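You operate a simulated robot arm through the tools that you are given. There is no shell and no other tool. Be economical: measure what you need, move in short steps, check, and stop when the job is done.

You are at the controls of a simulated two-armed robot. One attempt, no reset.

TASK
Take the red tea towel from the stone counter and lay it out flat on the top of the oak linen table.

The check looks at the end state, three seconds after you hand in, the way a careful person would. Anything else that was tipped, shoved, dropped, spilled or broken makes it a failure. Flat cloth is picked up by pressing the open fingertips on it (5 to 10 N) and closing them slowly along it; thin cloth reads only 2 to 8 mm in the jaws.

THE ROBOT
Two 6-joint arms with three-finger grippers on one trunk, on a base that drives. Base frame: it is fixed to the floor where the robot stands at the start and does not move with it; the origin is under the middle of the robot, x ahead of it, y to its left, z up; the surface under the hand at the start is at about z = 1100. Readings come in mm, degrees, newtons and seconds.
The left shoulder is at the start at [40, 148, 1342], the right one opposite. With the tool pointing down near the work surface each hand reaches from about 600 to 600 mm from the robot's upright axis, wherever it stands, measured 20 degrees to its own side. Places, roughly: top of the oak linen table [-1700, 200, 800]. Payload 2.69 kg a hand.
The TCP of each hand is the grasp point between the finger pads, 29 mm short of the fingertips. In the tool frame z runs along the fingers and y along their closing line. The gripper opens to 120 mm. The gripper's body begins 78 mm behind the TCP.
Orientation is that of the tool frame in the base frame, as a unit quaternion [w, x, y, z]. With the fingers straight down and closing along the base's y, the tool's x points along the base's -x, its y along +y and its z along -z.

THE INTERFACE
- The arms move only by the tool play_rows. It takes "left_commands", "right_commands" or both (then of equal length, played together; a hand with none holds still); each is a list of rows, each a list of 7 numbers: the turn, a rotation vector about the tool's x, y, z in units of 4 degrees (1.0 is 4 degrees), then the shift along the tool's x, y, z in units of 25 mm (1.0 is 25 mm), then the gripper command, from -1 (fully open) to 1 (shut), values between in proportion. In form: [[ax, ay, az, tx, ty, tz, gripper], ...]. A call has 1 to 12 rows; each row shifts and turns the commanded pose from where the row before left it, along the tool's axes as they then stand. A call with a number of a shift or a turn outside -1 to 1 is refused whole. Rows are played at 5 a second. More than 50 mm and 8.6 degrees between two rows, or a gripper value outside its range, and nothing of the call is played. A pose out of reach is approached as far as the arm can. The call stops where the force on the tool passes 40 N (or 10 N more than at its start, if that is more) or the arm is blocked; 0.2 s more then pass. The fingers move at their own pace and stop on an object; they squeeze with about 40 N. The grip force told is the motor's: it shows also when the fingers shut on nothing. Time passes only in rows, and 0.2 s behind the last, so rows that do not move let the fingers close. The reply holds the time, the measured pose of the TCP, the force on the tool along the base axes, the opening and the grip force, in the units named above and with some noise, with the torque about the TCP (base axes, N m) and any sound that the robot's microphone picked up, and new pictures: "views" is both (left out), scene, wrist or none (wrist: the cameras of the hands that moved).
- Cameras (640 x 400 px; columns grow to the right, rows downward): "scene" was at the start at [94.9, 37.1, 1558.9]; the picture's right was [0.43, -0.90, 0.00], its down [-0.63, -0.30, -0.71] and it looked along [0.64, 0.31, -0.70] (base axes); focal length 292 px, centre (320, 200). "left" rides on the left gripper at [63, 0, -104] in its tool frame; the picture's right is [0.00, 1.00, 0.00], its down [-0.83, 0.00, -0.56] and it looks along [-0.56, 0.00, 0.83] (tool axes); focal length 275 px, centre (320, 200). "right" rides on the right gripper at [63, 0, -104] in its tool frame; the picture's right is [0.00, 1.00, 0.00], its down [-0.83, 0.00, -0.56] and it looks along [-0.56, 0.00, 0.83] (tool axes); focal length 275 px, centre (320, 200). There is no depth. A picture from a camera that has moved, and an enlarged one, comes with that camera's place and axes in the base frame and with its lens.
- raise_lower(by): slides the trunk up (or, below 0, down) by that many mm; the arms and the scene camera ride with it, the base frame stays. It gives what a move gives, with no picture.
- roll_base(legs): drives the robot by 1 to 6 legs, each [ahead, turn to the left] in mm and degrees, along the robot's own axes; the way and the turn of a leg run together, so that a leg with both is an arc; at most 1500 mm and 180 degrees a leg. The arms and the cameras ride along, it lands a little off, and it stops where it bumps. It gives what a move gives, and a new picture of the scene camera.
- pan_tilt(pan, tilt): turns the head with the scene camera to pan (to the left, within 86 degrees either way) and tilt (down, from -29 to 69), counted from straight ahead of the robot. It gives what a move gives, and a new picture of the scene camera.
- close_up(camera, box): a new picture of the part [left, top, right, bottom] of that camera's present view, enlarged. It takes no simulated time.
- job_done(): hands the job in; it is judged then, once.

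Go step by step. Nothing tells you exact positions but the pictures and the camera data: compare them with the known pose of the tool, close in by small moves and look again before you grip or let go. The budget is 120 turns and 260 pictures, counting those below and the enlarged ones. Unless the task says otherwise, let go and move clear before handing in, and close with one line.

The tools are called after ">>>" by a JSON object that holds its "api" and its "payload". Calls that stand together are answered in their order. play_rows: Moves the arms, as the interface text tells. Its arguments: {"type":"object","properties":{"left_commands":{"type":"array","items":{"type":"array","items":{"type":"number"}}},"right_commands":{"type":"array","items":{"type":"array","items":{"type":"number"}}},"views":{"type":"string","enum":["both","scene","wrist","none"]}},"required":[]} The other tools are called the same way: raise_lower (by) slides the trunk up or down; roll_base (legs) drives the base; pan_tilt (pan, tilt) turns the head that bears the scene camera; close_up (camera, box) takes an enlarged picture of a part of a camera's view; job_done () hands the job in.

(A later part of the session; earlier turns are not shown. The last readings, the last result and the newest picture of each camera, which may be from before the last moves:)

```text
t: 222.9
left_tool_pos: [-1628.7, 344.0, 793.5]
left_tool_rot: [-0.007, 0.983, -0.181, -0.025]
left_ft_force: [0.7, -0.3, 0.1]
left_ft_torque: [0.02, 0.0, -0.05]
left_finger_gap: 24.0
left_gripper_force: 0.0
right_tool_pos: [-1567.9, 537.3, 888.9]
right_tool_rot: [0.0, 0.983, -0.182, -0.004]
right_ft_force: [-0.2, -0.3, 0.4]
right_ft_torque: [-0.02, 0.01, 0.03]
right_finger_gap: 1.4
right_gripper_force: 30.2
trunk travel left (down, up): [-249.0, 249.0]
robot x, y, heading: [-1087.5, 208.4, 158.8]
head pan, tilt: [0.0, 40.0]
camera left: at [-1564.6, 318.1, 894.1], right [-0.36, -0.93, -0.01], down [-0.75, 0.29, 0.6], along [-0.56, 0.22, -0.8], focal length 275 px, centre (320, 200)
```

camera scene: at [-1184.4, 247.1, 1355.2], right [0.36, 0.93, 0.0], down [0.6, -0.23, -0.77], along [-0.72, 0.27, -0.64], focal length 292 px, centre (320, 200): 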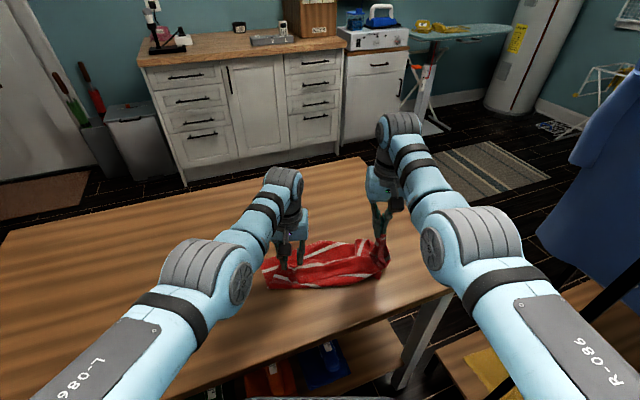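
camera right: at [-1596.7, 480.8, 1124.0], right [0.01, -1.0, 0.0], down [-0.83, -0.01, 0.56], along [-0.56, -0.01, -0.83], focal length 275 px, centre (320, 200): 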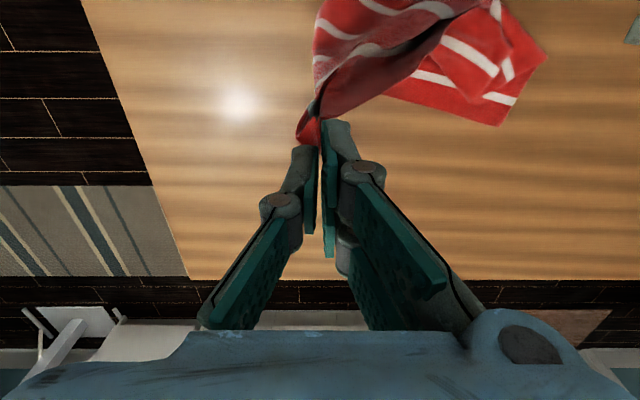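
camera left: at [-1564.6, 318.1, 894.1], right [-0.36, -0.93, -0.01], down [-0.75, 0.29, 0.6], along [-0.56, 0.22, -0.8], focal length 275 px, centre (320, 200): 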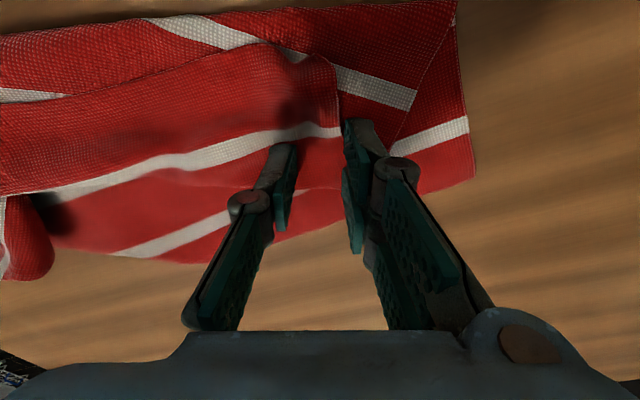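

Both fingers are over the hem now. I'll press 4 mm down, close slowly, and lift to check.

>>> {"api": "raise_lower", "payload": {"by": -4}}

>>> {"api": "play_rows", "payload": {"left_commands": [[0, 0, 0, 0, 0, 0, 0.64], [0, 0, 0, 0, 0, 0, 0.68], [0, 0, 0, 0, 0, 0, 0.73], [0, 0, 0, 0, 0, 0, 0.78], [0, 0, 0, 0, 0, 0, 0.83], [0, 0, 0, 0, 0, 0, 0.88], [0, 0, 0, 0, 0, 0, 0.93], [0, 0, 0, 0, 0, 0, 1], [0, 0, 0, 0, 0, 0, 1], [0, 0, 0, 0, 0, 0, 1]], "views": "none"}}

>>> {"api": "raise_lower", "payload": {"by": 40}}

>>> {"api": "close_up", "payload": {"camera": "left", "box": [0, 0, 640, 400]}}

```text
t: 223.5
left_tool_pos: [-1628.6, 343.1, 791.4]
left_tool_rot: [-0.008, 0.983, -0.182, -0.027]
left_ft_force: [-0.2, -0.5, 16.1]
left_ft_torque: [-0.28, -0.13, -0.01]
left_finger_gap: 24.0
left_gripper_force: 0.1
right_tool_pos: [-1567.7, 536.6, 887.3]
right_tool_rot: [0.0, 0.983, -0.182, -0.004]
right_ft_force: [-0.7, 0.1, -0.6]
right_ft_torque: [0.01, -0.01, 0.02]
right_finger_gap: 1.4
right_gripper_force: 30.9
trunk travel left (down, up): [-245.0, 253.0]
robot x, y, heading: [-1087.9, 207.7, 158.8]
head pan, tilt: [0.0, 40.0]
```

```text
t: 225.7
left_tool_pos: [-1628.0, 343.4, 788.8]
left_tool_rot: [-0.007, 0.983, -0.181, -0.025]
left_ft_force: [-0.1, 0.0, 4.4]
left_ft_torque: [-0.06, -0.03, 0.02]
left_finger_gap: 3.4
left_gripper_force: 34.6
right_tool_pos: [-1568.9, 537.0, 886.9]
right_tool_rot: [0.0, 0.984, -0.18, -0.003]
right_ft_force: [0.6, 0.1, 0.5]
right_ft_torque: [0.03, -0.03, 0.04]
right_finger_gap: 1.3
right_gripper_force: 31.1
trunk travel left (down, up): [-245.0, 253.0]
robot x, y, heading: [-1087.2, 209.7, 159.0]
head pan, tilt: [0.0, 40.0]
```

```text
t: 226.5
left_tool_pos: [-1628.9, 343.6, 828.8]
left_tool_rot: [-0.007, 0.983, -0.181, -0.025]
left_ft_force: [-1.3, -1.4, -3.6]
left_ft_torque: [-0.63, 0.19, 0.05]
left_finger_gap: 2.0
left_gripper_force: 29.6
right_tool_pos: [-1570.2, 536.5, 925.6]
right_tool_rot: [0.0, 0.983, -0.182, -0.003]
right_ft_force: [-0.9, 1.1, 0.4]
right_ft_torque: [0.0, 0.01, 0.04]
right_finger_gap: 1.4
right_gripper_force: 30.5
trunk travel left (down, up): [-285.0, 213.0]
robot x, y, heading: [-1089.5, 206.4, 159.1]
head pan, tilt: [0.0, 40.0]
```

```text
1.00 times, centred on (320, 200) of left (not enlarged: the box is as wide or as high as the picture)
camera zoom: at [-1564.8, 318.1, 929.5], right [-0.36, -0.93, -0.01], down [-0.75, 0.29, 0.6], along [-0.56, 0.22, -0.8], focal length 275 px, centre (320, 200)
```

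zoom: 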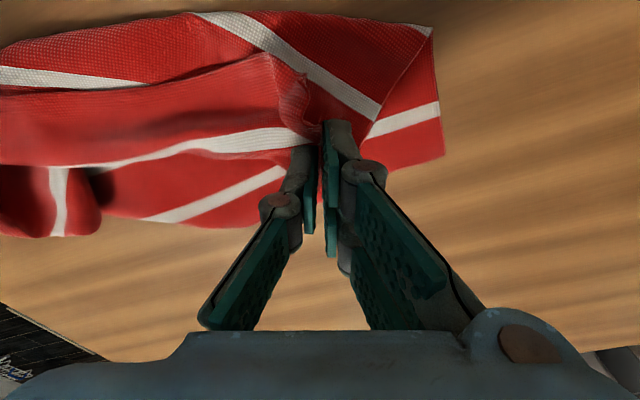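

The left hand now holds the hem corner (2 mm, clear in the view). I'll raise everything, level the two hands, and spread them to about 310 mm apart.

>>> {"api": "raise_lower", "payload": {"by": 110}}

>>> {"api": "play_rows", "payload": {"left_commands": [[0, 0, 0, 0, 0.33, 0, 1], [0, 0, 0, 0, 0.33, 0, 1], [0, 0, 0, 0, 0.33, 0, 1], [0, 0, 0, 0, 0.33, 0, 1], [0, 0, 0, 0, 0.33, 0, 1], [0, 0, 0, 0, 0.33, 0, 1], [0, 0, 0, 0, 0, 0, 1]], "right_commands": [[0, 0, 0, 0, -0.4, 0.65, 1], [0, 0, 0, 0, -0.4, 0.65, 1], [0, 0, 0, 0, -0.4, 0.65, 1], [0, 0, 0, 0, -0.4, 0.65, 1], [0, 0, 0, 0, -0.4, 0.65, 1], [0, 0, 0, 0, -0.4, 0.65, 1], [0, 0, 0, 0, 0, 0, 1]], "views": "none"}}

>>> {"api": "raise_lower", "payload": {"by": 90}}

>>> {"api": "close_up", "payload": {"camera": "scene", "box": [200, 130, 440, 290]}}

```text
t: 227.9
left_tool_pos: [-1629.0, 343.4, 939.2]
left_tool_rot: [-0.007, 0.983, -0.181, -0.025]
left_ft_force: [1.1, -0.3, 0.8]
left_ft_torque: [0.06, -0.03, 0.01]
left_finger_gap: 2.0
left_gripper_force: 29.7
right_tool_pos: [-1569.1, 536.0, 1035.6]
right_tool_rot: [0.001, 0.983, -0.181, -0.004]
right_ft_force: [-0.9, 0.1, -0.5]
right_ft_torque: [-0.02, 0.0, 0.04]
right_finger_gap: 1.5
right_gripper_force: 30.9
trunk travel left (down, up): [-395.0, 103.0]
robot x, y, heading: [-1087.6, 206.9, 159.2]
head pan, tilt: [0.0, 40.0]
```

```text
t: 229.5
left_tool_pos: [-1645.2, 296.9, 936.4]
left_tool_rot: [-0.008, 0.983, -0.181, -0.024]
left_ft_force: [-1.1, -1.7, -0.6]
left_ft_torque: [-0.05, 0.01, 0.04]
left_finger_gap: 1.4
left_gripper_force: 30.3
right_tool_pos: [-1543.7, 590.3, 938.1]
right_tool_rot: [0.0, 0.983, -0.181, -0.003]
right_ft_force: [0.0, 0.8, -0.4]
right_ft_torque: [0.03, -0.01, 0.01]
right_finger_gap: 1.6
right_gripper_force: 30.6
right hand out of reach, approached as far as the arm can: row 6
trunk travel left (down, up): [-395.0, 103.0]
robot x, y, heading: [-1087.7, 209.0, 159.2]
head pan, tilt: [0.0, 40.0]
```

```text
t: 230.8
left_tool_pos: [-1645.5, 297.2, 1027.8]
left_tool_rot: [-0.007, 0.983, -0.182, -0.025]
left_ft_force: [0.4, 1.1, 1.0]
left_ft_torque: [-0.02, 0.02, -0.02]
left_finger_gap: 1.5
left_gripper_force: 30.1
right_tool_pos: [-1544.7, 590.3, 1028.6]
right_tool_rot: [0.0, 0.984, -0.181, -0.004]
right_ft_force: [-0.7, 1.1, -0.7]
right_ft_torque: [0.04, 0.02, 0.02]
right_finger_gap: 1.2
right_gripper_force: 31.1
trunk travel left (down, up): [-485.0, 13.0]
robot x, y, heading: [-1087.8, 208.5, 159.0]
head pan, tilt: [0.0, 40.0]
```

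```text
2.50 times, centred on (320, 210) of scene
camera zoom: at [-1184.1, 247.6, 1581.4], right [0.36, 0.93, 0.0], down [0.6, -0.23, -0.77], along [-0.72, 0.27, -0.64], focal length 731 px, centre (320, 175)
```

zoom: 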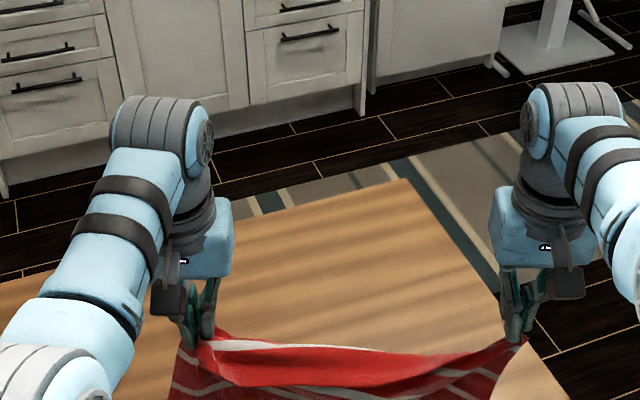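

Both hem corners are held. I'll raise the hands with the arms, square the base back to the table, and then lean forward.

>>> {"api": "play_rows", "payload": {"left_commands": [[0, 0, 0, 0, 0, -0.8, 1], [0, 0, 0, 0, 0, -0.8, 1], [0, 0, 0, 0, 0, -0.8, 1], [0, 0, 0, 0, 0, -0.8, 1], [0, 0, 0, 0, 0, -0.8, 1]], "right_commands": [[0, 0, 0, 0, 0, -0.8, 1], [0, 0, 0, 0, 0, -0.8, 1], [0, 0, 0, 0, 0, -0.8, 1], [0, 0, 0, 0, 0, -0.8, 1], [0, 0, 0, 0, 0, -0.8, 1]], "views": "none"}}

>>> {"api": "roll_base", "payload": {"legs": [[0, 10], [0, 11]]}}

>>> {"api": "play_rows", "payload": {"left_commands": [[0, -1, 0, -0.5, 0, 0.04, 1], [0, -1, 0, -0.5, 0, 0.08, 1], [0, -1, 0, -0.5, 0, 0.12, 1], [0, -1, 0, -0.5, 0, 0.15, 1], [0, -1, 0, -0.49, 0, 0.19, 1], [0, -1, 0, -0.48, 0, 0.22, 1], [0, -1, 0, -0.47, 0, 0.25, 1], [0, -1, 0, -0.45, 0, 0.28, 1], [0, -1, 0, -0.43, 0, 0.31, 1], [0, 0, 0, 0, 0, 0, 1]], "right_commands": [[0, -1, 0, -0.5, 0, 0.04, 1], [0, -1, 0, -0.5, 0, 0.08, 1], [0, -1, 0, -0.5, 0, 0.12, 1], [0, -1, 0, -0.5, 0, 0.15, 1], [0, -1, 0, -0.49, 0, 0.19, 1], [0, -1, 0, -0.48, 0, 0.22, 1], [0, -1, 0, -0.47, 0, 0.25, 1], [0, -1, 0, -0.45, 0, 0.28, 1], [0, -1, 0, -0.43, 0, 0.31, 1], [0, 0, 0, 0, 0, 0, 1]], "views": "scene"}}

```text
t: 232.0
left_tool_pos: [-1641.0, 294.5, 1127.9]
left_tool_rot: [-0.007, 0.983, -0.182, -0.026]
left_ft_force: [-0.4, -1.3, -1.4]
left_ft_torque: [-0.01, 0.01, 0.01]
left_finger_gap: 3.2
left_gripper_force: 31.6
right_tool_pos: [-1553.8, 592.4, 1126.8]
right_tool_rot: [0.001, 0.983, -0.181, -0.002]
right_ft_force: [0.0, 0.0, 0.2]
right_ft_torque: [-0.02, 0.0, 0.03]
right_finger_gap: 1.0
right_gripper_force: 30.4
right hand out of reach, approached as far as the arm can: row 1, 2, 3
trunk travel left (down, up): [-485.0, 13.0]
robot x, y, heading: [-1089.2, 208.6, 159.0]
head pan, tilt: [0.0, 40.0]
```

```text
t: 233.8
left_tool_pos: [-1635.3, 95.9, 1128.5]
left_tool_rot: [-0.002, 1.0, -0.002, -0.027]
left_ft_force: [-0.2, 2.2, 0.9]
left_ft_torque: [0.01, -0.02, -0.03]
left_finger_gap: 1.6
left_gripper_force: 30.6
right_tool_pos: [-1660.2, 405.3, 1127.1]
right_tool_rot: [0.003, 1.0, -0.002, -0.003]
right_ft_force: [-0.5, 0.5, -0.7]
right_ft_torque: [-0.03, -0.01, -0.02]
right_finger_gap: 1.4
right_gripper_force: 29.9
trunk travel left (down, up): [-485.0, 13.0]
robot x, y, heading: [-1086.9, 210.2, 180.1]
head pan, tilt: [0.0, 40.0]
camera scene: at [-1190.6, 215.3, 1581.1], right [0.0, 1.0, 0.0], down [0.64, 0.0, -0.77], along [-0.77, 0.0, -0.64], focal length 292 px, centre (320, 200)
```

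scene: 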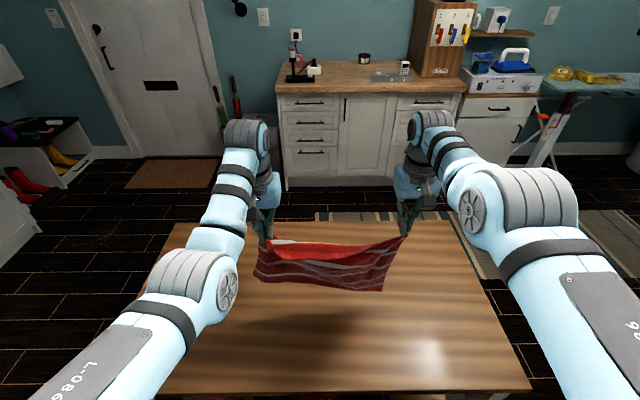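

```text
t: 236.0
left_tool_pos: [-1752.3, 90.9, 1125.9]
left_tool_rot: [-0.003, 0.942, 0.0, -0.334]
left_ft_force: [0.1, 0.6, 0.8]
left_ft_torque: [-0.01, 0.01, -0.01]
left_finger_gap: 2.1
left_gripper_force: 31.0
right_tool_pos: [-1787.8, 402.0, 1116.7]
right_tool_rot: [0.001, 0.95, -0.001, -0.312]
right_ft_force: [0.4, 0.3, -1.0]
right_ft_torque: [-0.01, -0.01, -0.01]
right_finger_gap: 1.5
right_gripper_force: 31.2
right hand out of reach, approached as far as the arm can: row 2, 4
trunk travel left (down, up): [-485.0, 13.0]
robot x, y, heading: [-1086.3, 210.6, 179.8]
head pan, tilt: [0.0, 40.0]
camera scene: at [-1191.0, 210.5, 1581.1], right [0.0, 1.0, 0.0], down [0.64, 0.0, -0.77], along [-0.77, 0.0, -0.64], focal length 292 px, centre (320, 200)
```

scene: 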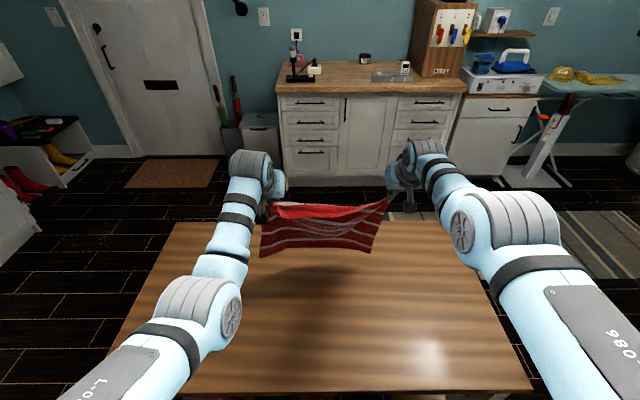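

The towel hangs well between both hands. I'll even up the hands slightly and begin laying: lower to touch, then alternate backing and lowering.

>>> {"api": "play_rows", "payload": {"left_commands": [[0, 0, 0, -0.4, 0.1, 0.32, 1], [0, 0, 0, -0.4, 0.1, 0.32, 1], [0, 0, 0, 0, 0, 0, 1]], "right_commands": [[0, 0, 0, 0, -0.1, 0, 1], [0, 0, 0, 0, -0.1, 0, 1], [0, 0, 0, 0, 0, 0, 1]], "views": "none"}}

>>> {"api": "raise_lower", "payload": {"by": -100}}

>>> {"api": "roll_base", "payload": {"legs": [[-12, 0]]}}

>>> {"api": "raise_lower", "payload": {"by": -40}}

>>> {"api": "roll_base", "payload": {"legs": [[-30, 0]]}}

>>> {"api": "raise_lower", "payload": {"by": -40}}

>>> {"api": "close_up", "payload": {"camera": "scene", "box": [220, 160, 420, 285]}}

```text
t: 236.8
left_tool_pos: [-1779.1, 87.3, 1126.3]
left_tool_rot: [-0.004, 0.942, -0.001, -0.334]
left_ft_force: [0.7, 0.0, -0.2]
left_ft_torque: [0.04, -0.01, 0.0]
left_finger_gap: 2.0
left_gripper_force: 31.2
right_tool_pos: [-1785.8, 407.4, 1117.5]
right_tool_rot: [0.0, 0.95, -0.001, -0.312]
right_ft_force: [0.4, -0.3, -0.6]
right_ft_torque: [0.04, 0.0, -0.04]
right_finger_gap: 1.4
right_gripper_force: 30.7
trunk travel left (down, up): [-485.0, 13.0]
robot x, y, heading: [-1088.5, 209.1, 179.9]
head pan, tilt: [0.0, 40.0]
```

```text
t: 238.1
left_tool_pos: [-1778.4, 86.3, 1024.9]
left_tool_rot: [-0.003, 0.943, -0.001, -0.333]
left_ft_force: [-0.3, 0.2, 0.6]
left_ft_torque: [-0.02, 0.0, -0.01]
left_finger_gap: 2.0
left_gripper_force: 31.3
right_tool_pos: [-1786.3, 406.2, 1016.8]
right_tool_rot: [0.0, 0.95, -0.002, -0.311]
right_ft_force: [-0.7, 1.3, -0.3]
right_ft_torque: [-0.03, -0.01, -0.07]
right_finger_gap: 1.4
right_gripper_force: 31.2
trunk travel left (down, up): [-385.0, 113.0]
robot x, y, heading: [-1086.4, 210.8, 179.9]
head pan, tilt: [0.0, 40.0]
```

```text
t: 238.9
left_tool_pos: [-1769.2, 87.0, 1022.6]
left_tool_rot: [-0.003, 0.943, 0.0, -0.332]
left_ft_force: [-0.1, -0.3, -0.7]
left_ft_torque: [-0.01, -0.01, -0.04]
left_finger_gap: 1.9
left_gripper_force: 31.4
right_tool_pos: [-1776.1, 406.1, 1013.8]
right_tool_rot: [0.0, 0.951, -0.002, -0.311]
right_ft_force: [-1.2, 0.2, 0.7]
right_ft_torque: [-0.01, -0.04, -0.01]
right_finger_gap: 1.6
right_gripper_force: 31.2
trunk travel left (down, up): [-385.0, 113.0]
robot x, y, heading: [-1076.2, 209.7, 180.1]
head pan, tilt: [0.0, 40.0]
camera scene: at [-1182.6, 210.5, 1480.3], right [0.0, 1.0, 0.0], down [0.65, 0.0, -0.76], along [-0.76, 0.0, -0.65], focal length 292 px, centre (320, 200)
```

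scene: 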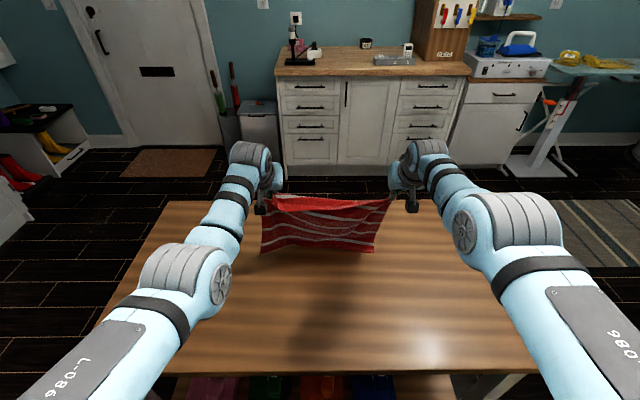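

```text
t: 239.7
left_tool_pos: [-1767.5, 87.8, 984.7]
left_tool_rot: [-0.003, 0.943, -0.001, -0.334]
left_ft_force: [-0.2, 1.1, 0.1]
left_ft_torque: [-0.01, -0.01, -0.01]
left_finger_gap: 1.8
left_gripper_force: 31.4
right_tool_pos: [-1773.8, 407.7, 975.5]
right_tool_rot: [0.0, 0.95, -0.002, -0.311]
right_ft_force: [0.5, -0.8, 0.6]
right_ft_torque: [-0.01, -0.01, -0.06]
right_finger_gap: 1.3
right_gripper_force: 31.3
trunk travel left (down, up): [-345.0, 153.0]
robot x, y, heading: [-1075.5, 212.5, 180.1]
head pan, tilt: [0.0, 40.0]
```

```text
t: 240.5
left_tool_pos: [-1741.7, 86.6, 981.3]
left_tool_rot: [-0.004, 0.944, -0.001, -0.331]
left_ft_force: [-0.8, 0.2, -0.8]
left_ft_torque: [-0.01, -0.04, -0.01]
left_finger_gap: 2.0
left_gripper_force: 31.5
right_tool_pos: [-1749.4, 404.9, 971.5]
right_tool_rot: [0.0, 0.951, -0.001, -0.309]
right_ft_force: [-0.8, 0.0, -1.2]
right_ft_torque: [-0.02, -0.04, 0.01]
right_finger_gap: 1.5
right_gripper_force: 30.3
trunk travel left (down, up): [-345.0, 153.0]
robot x, y, heading: [-1045.3, 208.1, 180.0]
head pan, tilt: [0.0, 40.0]
camera scene: at [-1156.4, 210.4, 1439.7], right [0.0, 1.0, 0.0], down [0.65, 0.0, -0.76], along [-0.76, 0.0, -0.65], focal length 292 px, centre (320, 200)
```

scene: 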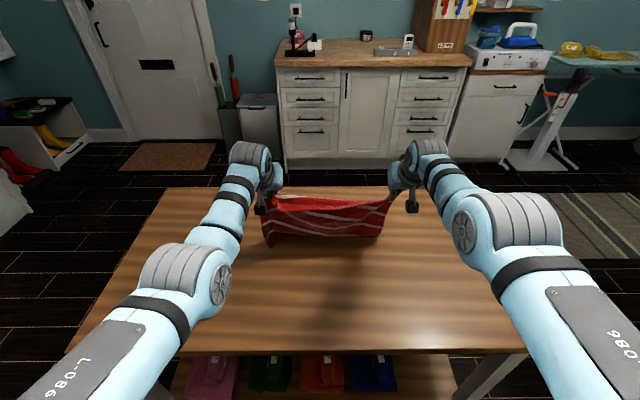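

```text
t: 241.4
left_tool_pos: [-1736.0, 86.6, 946.0]
left_tool_rot: [-0.002, 0.942, 0.0, -0.334]
left_ft_force: [0.0, 0.0, 1.4]
left_ft_torque: [-0.05, 0.03, 0.0]
left_finger_gap: 1.9
left_gripper_force: 30.7
right_tool_pos: [-1744.5, 406.5, 936.0]
right_tool_rot: [0.0, 0.95, -0.002, -0.312]
right_ft_force: [0.5, 0.9, 0.1]
right_ft_torque: [-0.02, -0.01, 0.02]
right_finger_gap: 1.6
right_gripper_force: 30.7
trunk travel left (down, up): [-305.0, 193.0]
robot x, y, heading: [-1046.2, 206.3, 179.7]
head pan, tilt: [0.0, 40.0]
```

```text
3.20 times, centred on (320, 222) of scene
camera zoom: at [-1147.8, 210.3, 1400.6], right [0.0, 1.0, 0.0], down [0.64, 0.0, -0.77], along [-0.77, 0.0, -0.64], focal length 935 px, centre (320, 128)
```

zoom: 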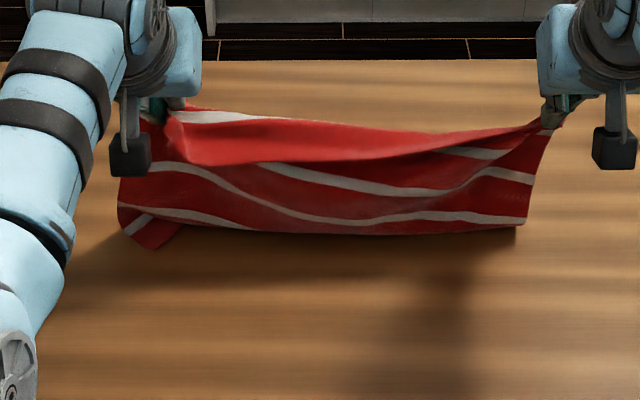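

The far-left corner is peeking out towards me, folded. I'll lift it free, and lay again with earlier backing.

>>> {"api": "raise_lower", "payload": {"by": 100}}

>>> {"api": "roll_base", "payload": {"legs": [[35, 0]]}}

>>> {"api": "raise_lower", "payload": {"by": -45}}

>>> {"api": "roll_base", "payload": {"legs": [[-35, 0]]}}

>>> {"api": "raise_lower", "payload": {"by": -35}}

>>> {"api": "roll_base", "payload": {"legs": [[-40, 0]]}}

>>> {"api": "raise_lower", "payload": {"by": -35}}

>>> {"api": "roll_base", "payload": {"legs": [[-40, 0]]}}

>>> {"api": "close_up", "payload": {"camera": "scene", "box": [220, 160, 420, 285]}}

```text
t: 242.7
left_tool_pos: [-1736.7, 86.5, 1045.0]
left_tool_rot: [-0.002, 0.943, 0.0, -0.333]
left_ft_force: [-0.2, -0.2, 0.2]
left_ft_torque: [-0.02, 0.0, 0.02]
left_finger_gap: 1.7
left_gripper_force: 31.1
right_tool_pos: [-1744.4, 406.6, 1037.0]
right_tool_rot: [0.001, 0.95, -0.001, -0.311]
right_ft_force: [0.0, -0.3, -0.4]
right_ft_torque: [-0.01, 0.0, -0.02]
right_finger_gap: 1.5
right_gripper_force: 31.0
trunk travel left (down, up): [-405.0, 93.0]
robot x, y, heading: [-1041.4, 210.9, 180.0]
head pan, tilt: [0.0, 40.0]
```

```text
t: 243.5
left_tool_pos: [-1765.3, 85.5, 1050.5]
left_tool_rot: [-0.003, 0.942, 0.001, -0.337]
left_ft_force: [0.5, -0.4, 0.5]
left_ft_torque: [-0.01, -0.04, 0.0]
left_finger_gap: 1.7
left_gripper_force: 31.4
right_tool_pos: [-1772.6, 406.0, 1041.6]
right_tool_rot: [0.0, 0.949, -0.001, -0.314]
right_ft_force: [0.7, -0.3, 1.1]
right_ft_torque: [0.02, -0.03, -0.02]
right_finger_gap: 1.3
right_gripper_force: 30.8
trunk travel left (down, up): [-405.0, 93.0]
robot x, y, heading: [-1078.4, 207.9, 179.8]
head pan, tilt: [0.0, 40.0]
camera scene: at [-1174.7, 210.4, 1501.5], right [0.0, 1.0, 0.0], down [0.64, 0.0, -0.77], along [-0.77, 0.0, -0.64], focal length 292 px, centre (320, 200)
```

scene: 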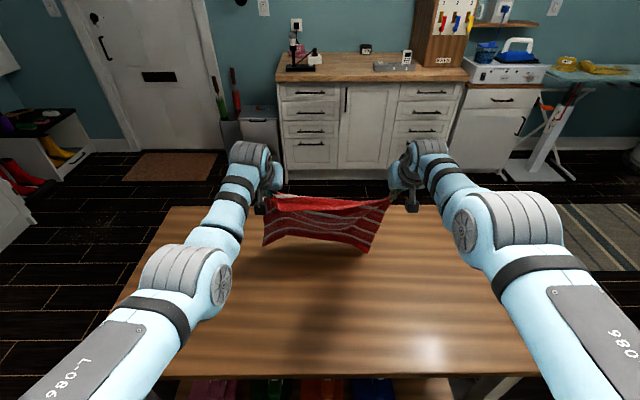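

```text
t: 244.4
left_tool_pos: [-1769.2, 85.8, 1002.0]
left_tool_rot: [-0.003, 0.943, 0.0, -0.334]
left_ft_force: [0.6, 0.8, -0.3]
left_ft_torque: [-0.03, -0.03, 0.01]
left_finger_gap: 2.0
left_gripper_force: 31.2
right_tool_pos: [-1776.8, 406.2, 992.1]
right_tool_rot: [0.0, 0.95, -0.001, -0.311]
right_ft_force: [0.4, 0.3, -0.4]
right_ft_torque: [0.03, 0.02, -0.02]
right_finger_gap: 1.3
right_gripper_force: 30.5
trunk travel left (down, up): [-360.0, 138.0]
robot x, y, heading: [-1080.3, 212.0, 179.9]
head pan, tilt: [0.0, 40.0]
```

```text
t: 245.3
left_tool_pos: [-1742.1, 85.8, 996.6]
left_tool_rot: [-0.003, 0.943, 0.001, -0.332]
left_ft_force: [0.0, -0.3, -0.6]
left_ft_torque: [-0.01, -0.02, -0.02]
left_finger_gap: 2.0
left_gripper_force: 31.1
right_tool_pos: [-1750.4, 407.0, 985.7]
right_tool_rot: [0.0, 0.951, -0.001, -0.308]
right_ft_force: [-0.7, 0.9, -0.9]
right_ft_torque: [-0.01, -0.02, -0.03]
right_finger_gap: 1.8
right_gripper_force: 31.2
trunk travel left (down, up): [-360.0, 138.0]
robot x, y, heading: [-1042.7, 205.9, 180.0]
head pan, tilt: [0.0, 40.0]
camera scene: at [-1157.6, 210.3, 1454.6], right [0.0, 1.0, 0.0], down [0.65, 0.0, -0.76], along [-0.76, 0.0, -0.65], focal length 292 px, centre (320, 200)
```

scene: 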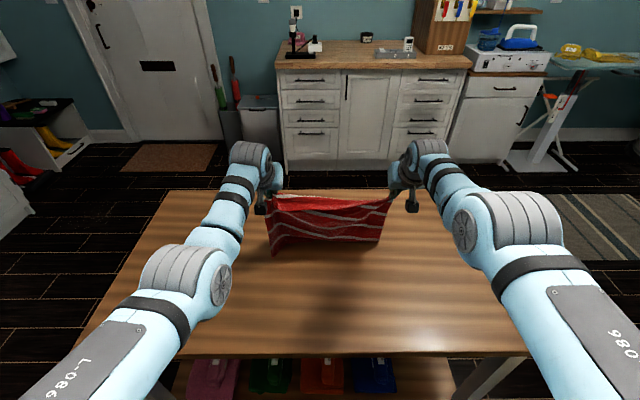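

```text
t: 246.1
left_tool_pos: [-1735.6, 85.0, 966.0]
left_tool_rot: [-0.004, 0.942, 0.001, -0.335]
left_ft_force: [-0.1, -1.0, 0.0]
left_ft_torque: [-0.04, -0.04, 0.01]
left_finger_gap: 2.0
left_gripper_force: 31.3
right_tool_pos: [-1743.5, 406.6, 957.3]
right_tool_rot: [0.0, 0.95, -0.001, -0.312]
right_ft_force: [0.6, -0.8, 0.2]
right_ft_torque: [-0.01, 0.0, 0.02]
right_finger_gap: 1.7
right_gripper_force: 31.1
trunk travel left (down, up): [-325.0, 173.0]
robot x, y, heading: [-1044.7, 209.5, 180.1]
head pan, tilt: [0.0, 40.0]
```

```text
t: 246.9
left_tool_pos: [-1701.5, 85.6, 960.9]
left_tool_rot: [-0.003, 0.944, 0.001, -0.331]
left_ft_force: [-0.7, -0.8, -1.1]
left_ft_torque: [-0.02, -0.02, -0.01]
left_finger_gap: 2.1
left_gripper_force: 31.3
right_tool_pos: [-1706.5, 405.5, 952.1]
right_tool_rot: [0.0, 0.951, -0.001, -0.309]
right_ft_force: [-0.8, -0.4, -0.7]
right_ft_torque: [0.01, -0.03, -0.02]
right_finger_gap: 1.6
right_gripper_force: 31.0
trunk travel left (down, up): [-325.0, 173.0]
robot x, y, heading: [-1000.9, 210.2, 180.0]
head pan, tilt: [0.0, 40.0]
camera scene: at [-1115.4, 210.3, 1419.7], right [0.0, 1.0, 0.0], down [0.65, 0.0, -0.76], along [-0.76, 0.0, -0.65], focal length 292 px, centre (320, 200)
```

scene: 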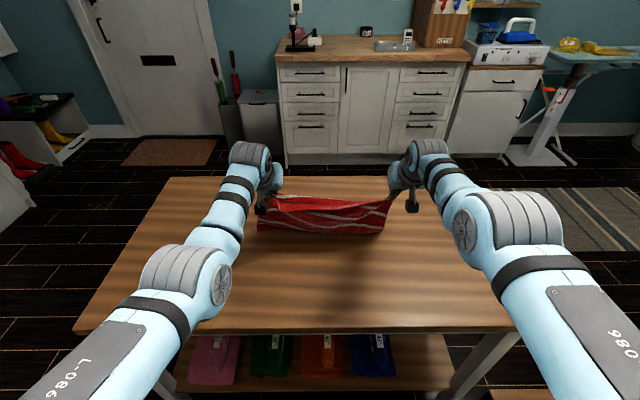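

```text
t: 247.7
left_tool_pos: [-1695.1, 85.3, 932.4]
left_tool_rot: [-0.004, 0.942, 0.0, -0.334]
left_ft_force: [1.4, 0.1, 0.2]
left_ft_torque: [-0.04, 0.02, -0.02]
left_finger_gap: 1.8
left_gripper_force: 30.9
right_tool_pos: [-1703.4, 405.8, 922.6]
right_tool_rot: [0.001, 0.95, -0.001, -0.312]
right_ft_force: [0.0, 1.0, -0.3]
right_ft_torque: [0.03, -0.02, 0.01]
right_finger_gap: 1.2
right_gripper_force: 30.9
trunk travel left (down, up): [-290.0, 208.0]
robot x, y, heading: [-999.9, 211.5, 179.9]
head pan, tilt: [0.0, 40.0]
```

```text
t: 248.6
left_tool_pos: [-1660.3, 85.5, 928.5]
left_tool_rot: [-0.003, 0.944, 0.0, -0.331]
left_ft_force: [-0.6, 0.8, -1.6]
left_ft_torque: [-0.02, -0.02, -0.02]
left_finger_gap: 1.8
left_gripper_force: 31.1
right_tool_pos: [-1667.2, 406.4, 917.3]
right_tool_rot: [0.0, 0.951, -0.001, -0.308]
right_ft_force: [-0.7, -0.1, 0.2]
right_ft_torque: [-0.01, -0.07, -0.04]
right_finger_gap: 1.1
right_gripper_force: 30.8
trunk travel left (down, up): [-290.0, 208.0]
robot x, y, heading: [-962.2, 205.0, 180.1]
head pan, tilt: [0.0, 40.0]
camera scene: at [-1074.4, 210.2, 1385.1], right [0.0, 1.0, 0.0], down [0.65, 0.0, -0.76], along [-0.76, 0.0, -0.65], focal length 292 px, centre (320, 200)
```

scene: 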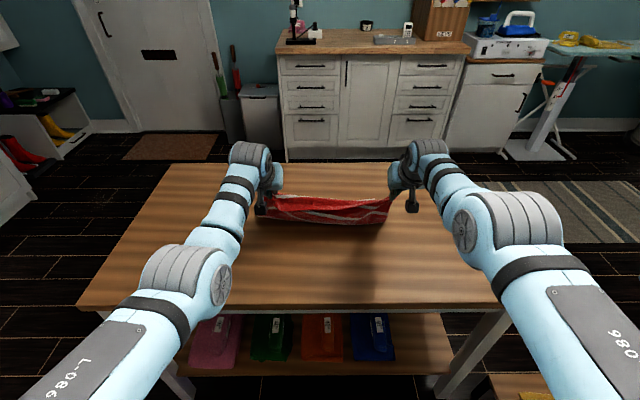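

```text
3.20 times, centred on (320, 222) of scene
camera zoom: at [-1074.4, 210.2, 1385.1], right [0.0, 1.0, 0.0], down [0.65, 0.0, -0.76], along [-0.76, 0.0, -0.65], focal length 935 px, centre (320, 128)
```

zoom: 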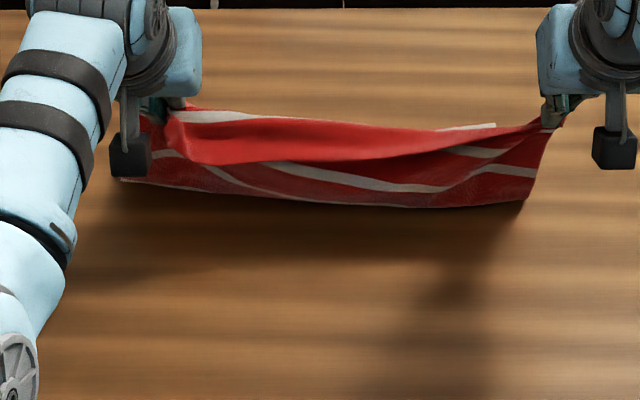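

The lay is going cleanly. I'll continue lowering and backing towards the table.

>>> {"api": "raise_lower", "payload": {"by": -35}}

>>> {"api": "roll_base", "payload": {"legs": [[-38, 0]]}}

>>> {"api": "raise_lower", "payload": {"by": -35}}

>>> {"api": "roll_base", "payload": {"legs": [[-38, 0]]}}

>>> {"api": "raise_lower", "payload": {"by": -25}}

>>> {"api": "close_up", "payload": {"camera": "scene", "box": [220, 140, 420, 265]}}

```text
t: 249.4
left_tool_pos: [-1654.2, 85.1, 898.7]
left_tool_rot: [-0.003, 0.942, 0.001, -0.334]
left_ft_force: [-0.7, -0.1, 0.6]
left_ft_torque: [0.0, 0.0, 0.0]
left_finger_gap: 2.0
left_gripper_force: 31.7
right_tool_pos: [-1662.1, 405.8, 887.8]
right_tool_rot: [0.001, 0.95, 0.0, -0.311]
right_ft_force: [0.3, -0.6, 0.1]
right_ft_torque: [0.01, -0.02, -0.02]
right_finger_gap: 1.0
right_gripper_force: 31.3
trunk travel left (down, up): [-255.0, 243.0]
robot x, y, heading: [-964.9, 208.4, 180.0]
head pan, tilt: [0.0, 40.0]
```

```text
t: 250.3
left_tool_pos: [-1620.2, 85.2, 892.3]
left_tool_rot: [-0.003, 0.943, 0.0, -0.332]
left_ft_force: [1.1, -0.4, -1.3]
left_ft_torque: [0.0, -0.02, 0.0]
left_finger_gap: 1.8
left_gripper_force: 31.0
right_tool_pos: [-1628.6, 405.9, 883.4]
right_tool_rot: [0.001, 0.951, -0.001, -0.31]
right_ft_force: [-0.1, -0.6, -0.4]
right_ft_torque: [0.0, -0.05, 0.0]
right_finger_gap: 1.2
right_gripper_force: 30.7
trunk travel left (down, up): [-255.0, 243.0]
robot x, y, heading: [-925.1, 211.8, 180.1]
head pan, tilt: [0.0, 40.0]
camera scene: at [-1035.0, 210.2, 1350.7], right [0.0, 1.0, 0.0], down [0.65, 0.0, -0.76], along [-0.76, 0.0, -0.65], focal length 292 px, centre (320, 200)
```

scene: 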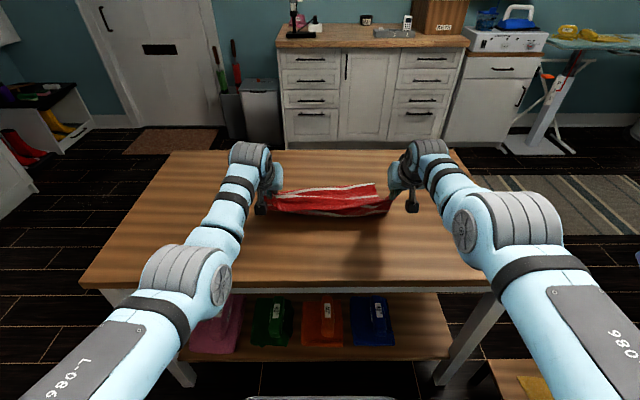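

```text
t: 251.1
left_tool_pos: [-1616.3, 84.6, 862.4]
left_tool_rot: [-0.004, 0.942, 0.001, -0.334]
left_ft_force: [-0.2, 0.5, 0.6]
left_ft_torque: [0.02, 0.0, 0.0]
left_finger_gap: 1.9
left_gripper_force: 31.4
right_tool_pos: [-1624.3, 405.0, 853.9]
right_tool_rot: [0.002, 0.95, 0.0, -0.312]
right_ft_force: [1.2, -0.2, 0.4]
right_ft_torque: [0.01, -0.01, -0.01]
right_finger_gap: 1.4
right_gripper_force: 30.9
trunk travel left (down, up): [-220.0, 278.0]
robot x, y, heading: [-924.9, 208.3, 180.1]
head pan, tilt: [0.0, 40.0]
```

```text
t: 251.9
left_tool_pos: [-1581.8, 85.1, 859.1]
left_tool_rot: [-0.003, 0.943, 0.0, -0.332]
left_ft_force: [-0.8, -1.4, -1.6]
left_ft_torque: [-0.02, -0.02, 0.0]
left_finger_gap: 2.2
left_gripper_force: 31.3
right_tool_pos: [-1590.8, 405.2, 850.3]
right_tool_rot: [0.001, 0.951, 0.0, -0.309]
right_ft_force: [-0.7, -0.5, -0.5]
right_ft_torque: [-0.03, 0.0, -0.03]
right_finger_gap: 1.4
right_gripper_force: 30.8
trunk travel left (down, up): [-220.0, 278.0]
robot x, y, heading: [-886.1, 212.3, 180.0]
head pan, tilt: [0.0, 40.0]
camera scene: at [-995.4, 210.1, 1316.1], right [0.0, 1.0, 0.0], down [0.65, 0.0, -0.76], along [-0.76, 0.0, -0.65], focal length 292 px, centre (320, 200)
```

scene: 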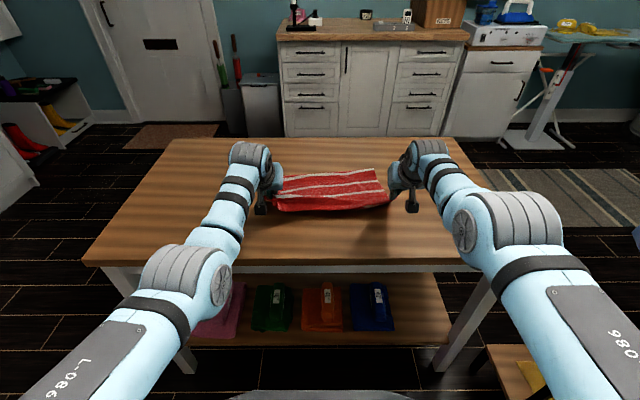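

```text
t: 252.7
left_tool_pos: [-1577.5, 84.5, 836.6]
left_tool_rot: [-0.003, 0.942, 0.0, -0.335]
left_ft_force: [0.3, -0.4, 0.8]
left_ft_torque: [-0.01, 0.03, -0.05]
left_finger_gap: 2.0
left_gripper_force: 31.4
right_tool_pos: [-1586.3, 404.3, 829.0]
right_tool_rot: [0.001, 0.95, 0.0, -0.312]
right_ft_force: [0.2, 0.4, 0.4]
right_ft_torque: [0.02, 0.0, -0.01]
right_finger_gap: 1.1
right_gripper_force: 31.0
trunk travel left (down, up): [-195.0, 303.0]
robot x, y, heading: [-887.4, 206.7, 180.1]
head pan, tilt: [0.0, 40.0]
```

```text
3.20 times, centred on (320, 202) of scene
camera zoom: at [-990.1, 210.0, 1291.7], right [0.0, 1.0, 0.0], down [0.64, 0.0, -0.77], along [-0.77, 0.0, -0.64], focal length 935 px, centre (320, 192)
```

zoom: 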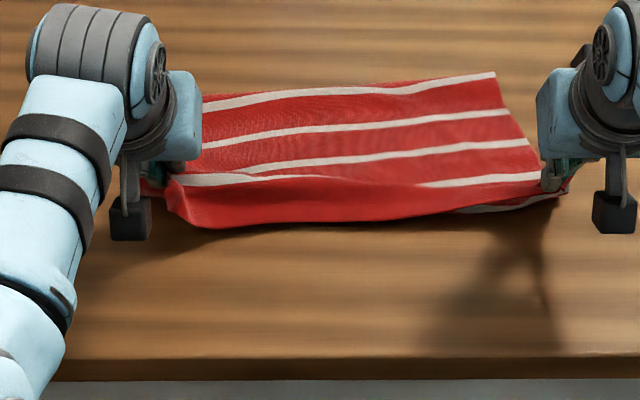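

The towel is nearly down, but the far hem got tucked under. I'll lift once more and this time let the bottom edge trail as it first touches, moving back and down together.

>>> {"api": "raise_lower", "payload": {"by": 222}}

>>> {"api": "roll_base", "payload": {"legs": [[192, 0]]}}

>>> {"api": "play_rows", "payload": {"left_commands": [[0, 0, 0, 0, 0, 0, 1], [0, 0, 0, 0, 0, 0, 1], [0, 0, 0, 0, 0, 0, 1], [0, 0, 0, 0.5, 0, 0, 1], [0, 0, 0, 0.5, 0, 0, 1], [0, 0, 0, 0.5, 0, 0, 1], [0, 0, 0, 0.5, 0, 0, 1], [0, 0, 0, 0.5, 0, 0, 1], [0, 0, 0, 0.5, 0, 0, 1], [0, 0, 0, 0.5, 0, 0, 1]], "right_commands": [[0, 0, 0, 0, 0, 0, 1], [0, 0, 0, 0, 0, 0, 1], [0, 0, 0, 0, 0, 0, 1], [0, 0, 0, 0.5, 0, 0, 1], [0, 0, 0, 0.5, 0, 0, 1], [0, 0, 0, 0.5, 0, 0, 1], [0, 0, 0, 0.5, 0, 0, 1], [0, 0, 0, 0.5, 0, 0, 1], [0, 0, 0, 0.5, 0, 0, 1], [0, 0, 0, 0.5, 0, 0, 1]], "views": "none"}}

>>> {"api": "close_up", "payload": {"camera": "scene", "box": [220, 160, 420, 285]}}

```text
t: 255.0
left_tool_pos: [-1579.0, 85.1, 1058.5]
left_tool_rot: [-0.003, 0.943, 0.001, -0.334]
left_ft_force: [-0.2, 0.2, -0.1]
left_ft_torque: [-0.02, -0.01, 0.04]
left_finger_gap: 2.0
left_gripper_force: 31.7
right_tool_pos: [-1586.8, 405.6, 1048.9]
right_tool_rot: [0.0, 0.951, -0.001, -0.31]
right_ft_force: [-0.5, -0.4, -0.4]
right_ft_torque: [0.01, 0.0, -0.04]
right_finger_gap: 1.4
right_gripper_force: 31.0
trunk travel left (down, up): [-417.0, 81.0]
robot x, y, heading: [-885.3, 209.5, 179.6]
head pan, tilt: [0.0, 40.0]
```

```text
t: 256.6
left_tool_pos: [-1763.3, 83.2, 1060.7]
left_tool_rot: [-0.003, 0.942, 0.002, -0.336]
left_ft_force: [0.2, -0.2, -0.4]
left_ft_torque: [0.01, 0.0, -0.02]
left_finger_gap: 1.8
left_gripper_force: 31.3
right_tool_pos: [-1770.8, 403.1, 1051.7]
right_tool_rot: [0.001, 0.95, 0.001, -0.313]
right_ft_force: [1.2, 0.5, -0.3]
right_ft_torque: [-0.02, 0.03, -0.02]
right_finger_gap: 1.5
right_gripper_force: 30.5
trunk travel left (down, up): [-417.0, 81.0]
robot x, y, heading: [-1073.7, 208.6, -179.9]
head pan, tilt: [0.0, 40.0]
camera scene: at [-1174.5, 209.8, 1513.5], right [0.0, 1.0, 0.0], down [0.64, 0.0, -0.77], along [-0.77, 0.0, -0.64], focal length 292 px, centre (320, 200)
```

scene: 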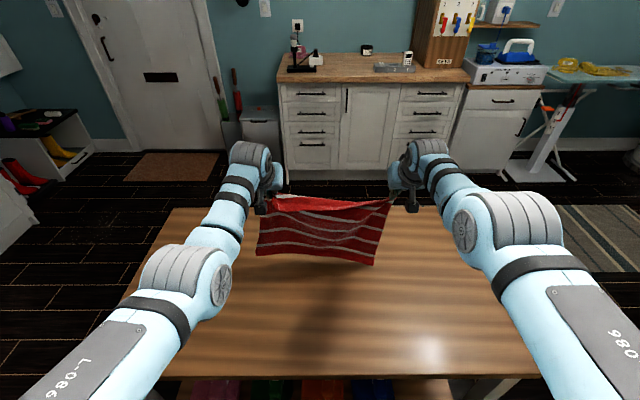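

```text
t: 258.8
left_tool_pos: [-1698.8, 83.3, 1004.3]
left_tool_rot: [-0.002, 0.943, 0.002, -0.334]
left_ft_force: [-0.4, 0.8, 0.4]
left_ft_torque: [-0.02, 0.01, -0.01]
left_finger_gap: 2.1
left_gripper_force: 31.6
right_tool_pos: [-1764.0, 403.1, 986.0]
right_tool_rot: [0.001, 0.951, 0.001, -0.31]
right_ft_force: [0.5, -0.3, -0.6]
right_ft_torque: [-0.02, 0.01, 0.05]
right_finger_gap: 1.6
right_gripper_force: 30.7
right hand out of reach, approached as far as the arm can: row 4, 5, 6, 7, 8, 9, 10
trunk travel left (down, up): [-417.0, 81.0]
robot x, y, heading: [-1076.4, 209.3, -179.9]
head pan, tilt: [0.0, 40.0]
```

```text
3.20 times, centred on (320, 222) of scene
camera zoom: at [-1179.4, 209.9, 1513.1], right [0.0, 1.0, 0.0], down [0.64, 0.0, -0.77], along [-0.77, 0.0, -0.64], focal length 935 px, centre (320, 128)
```

zoom: 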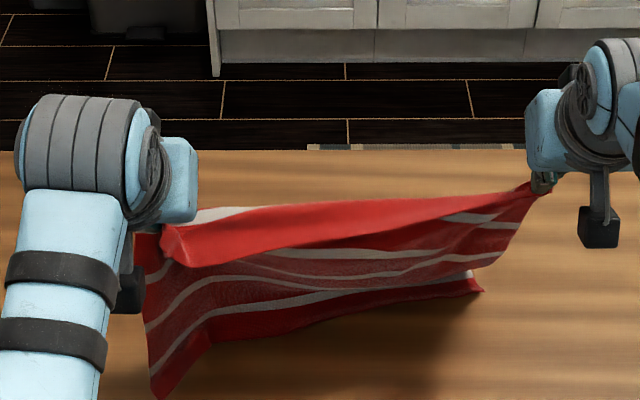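

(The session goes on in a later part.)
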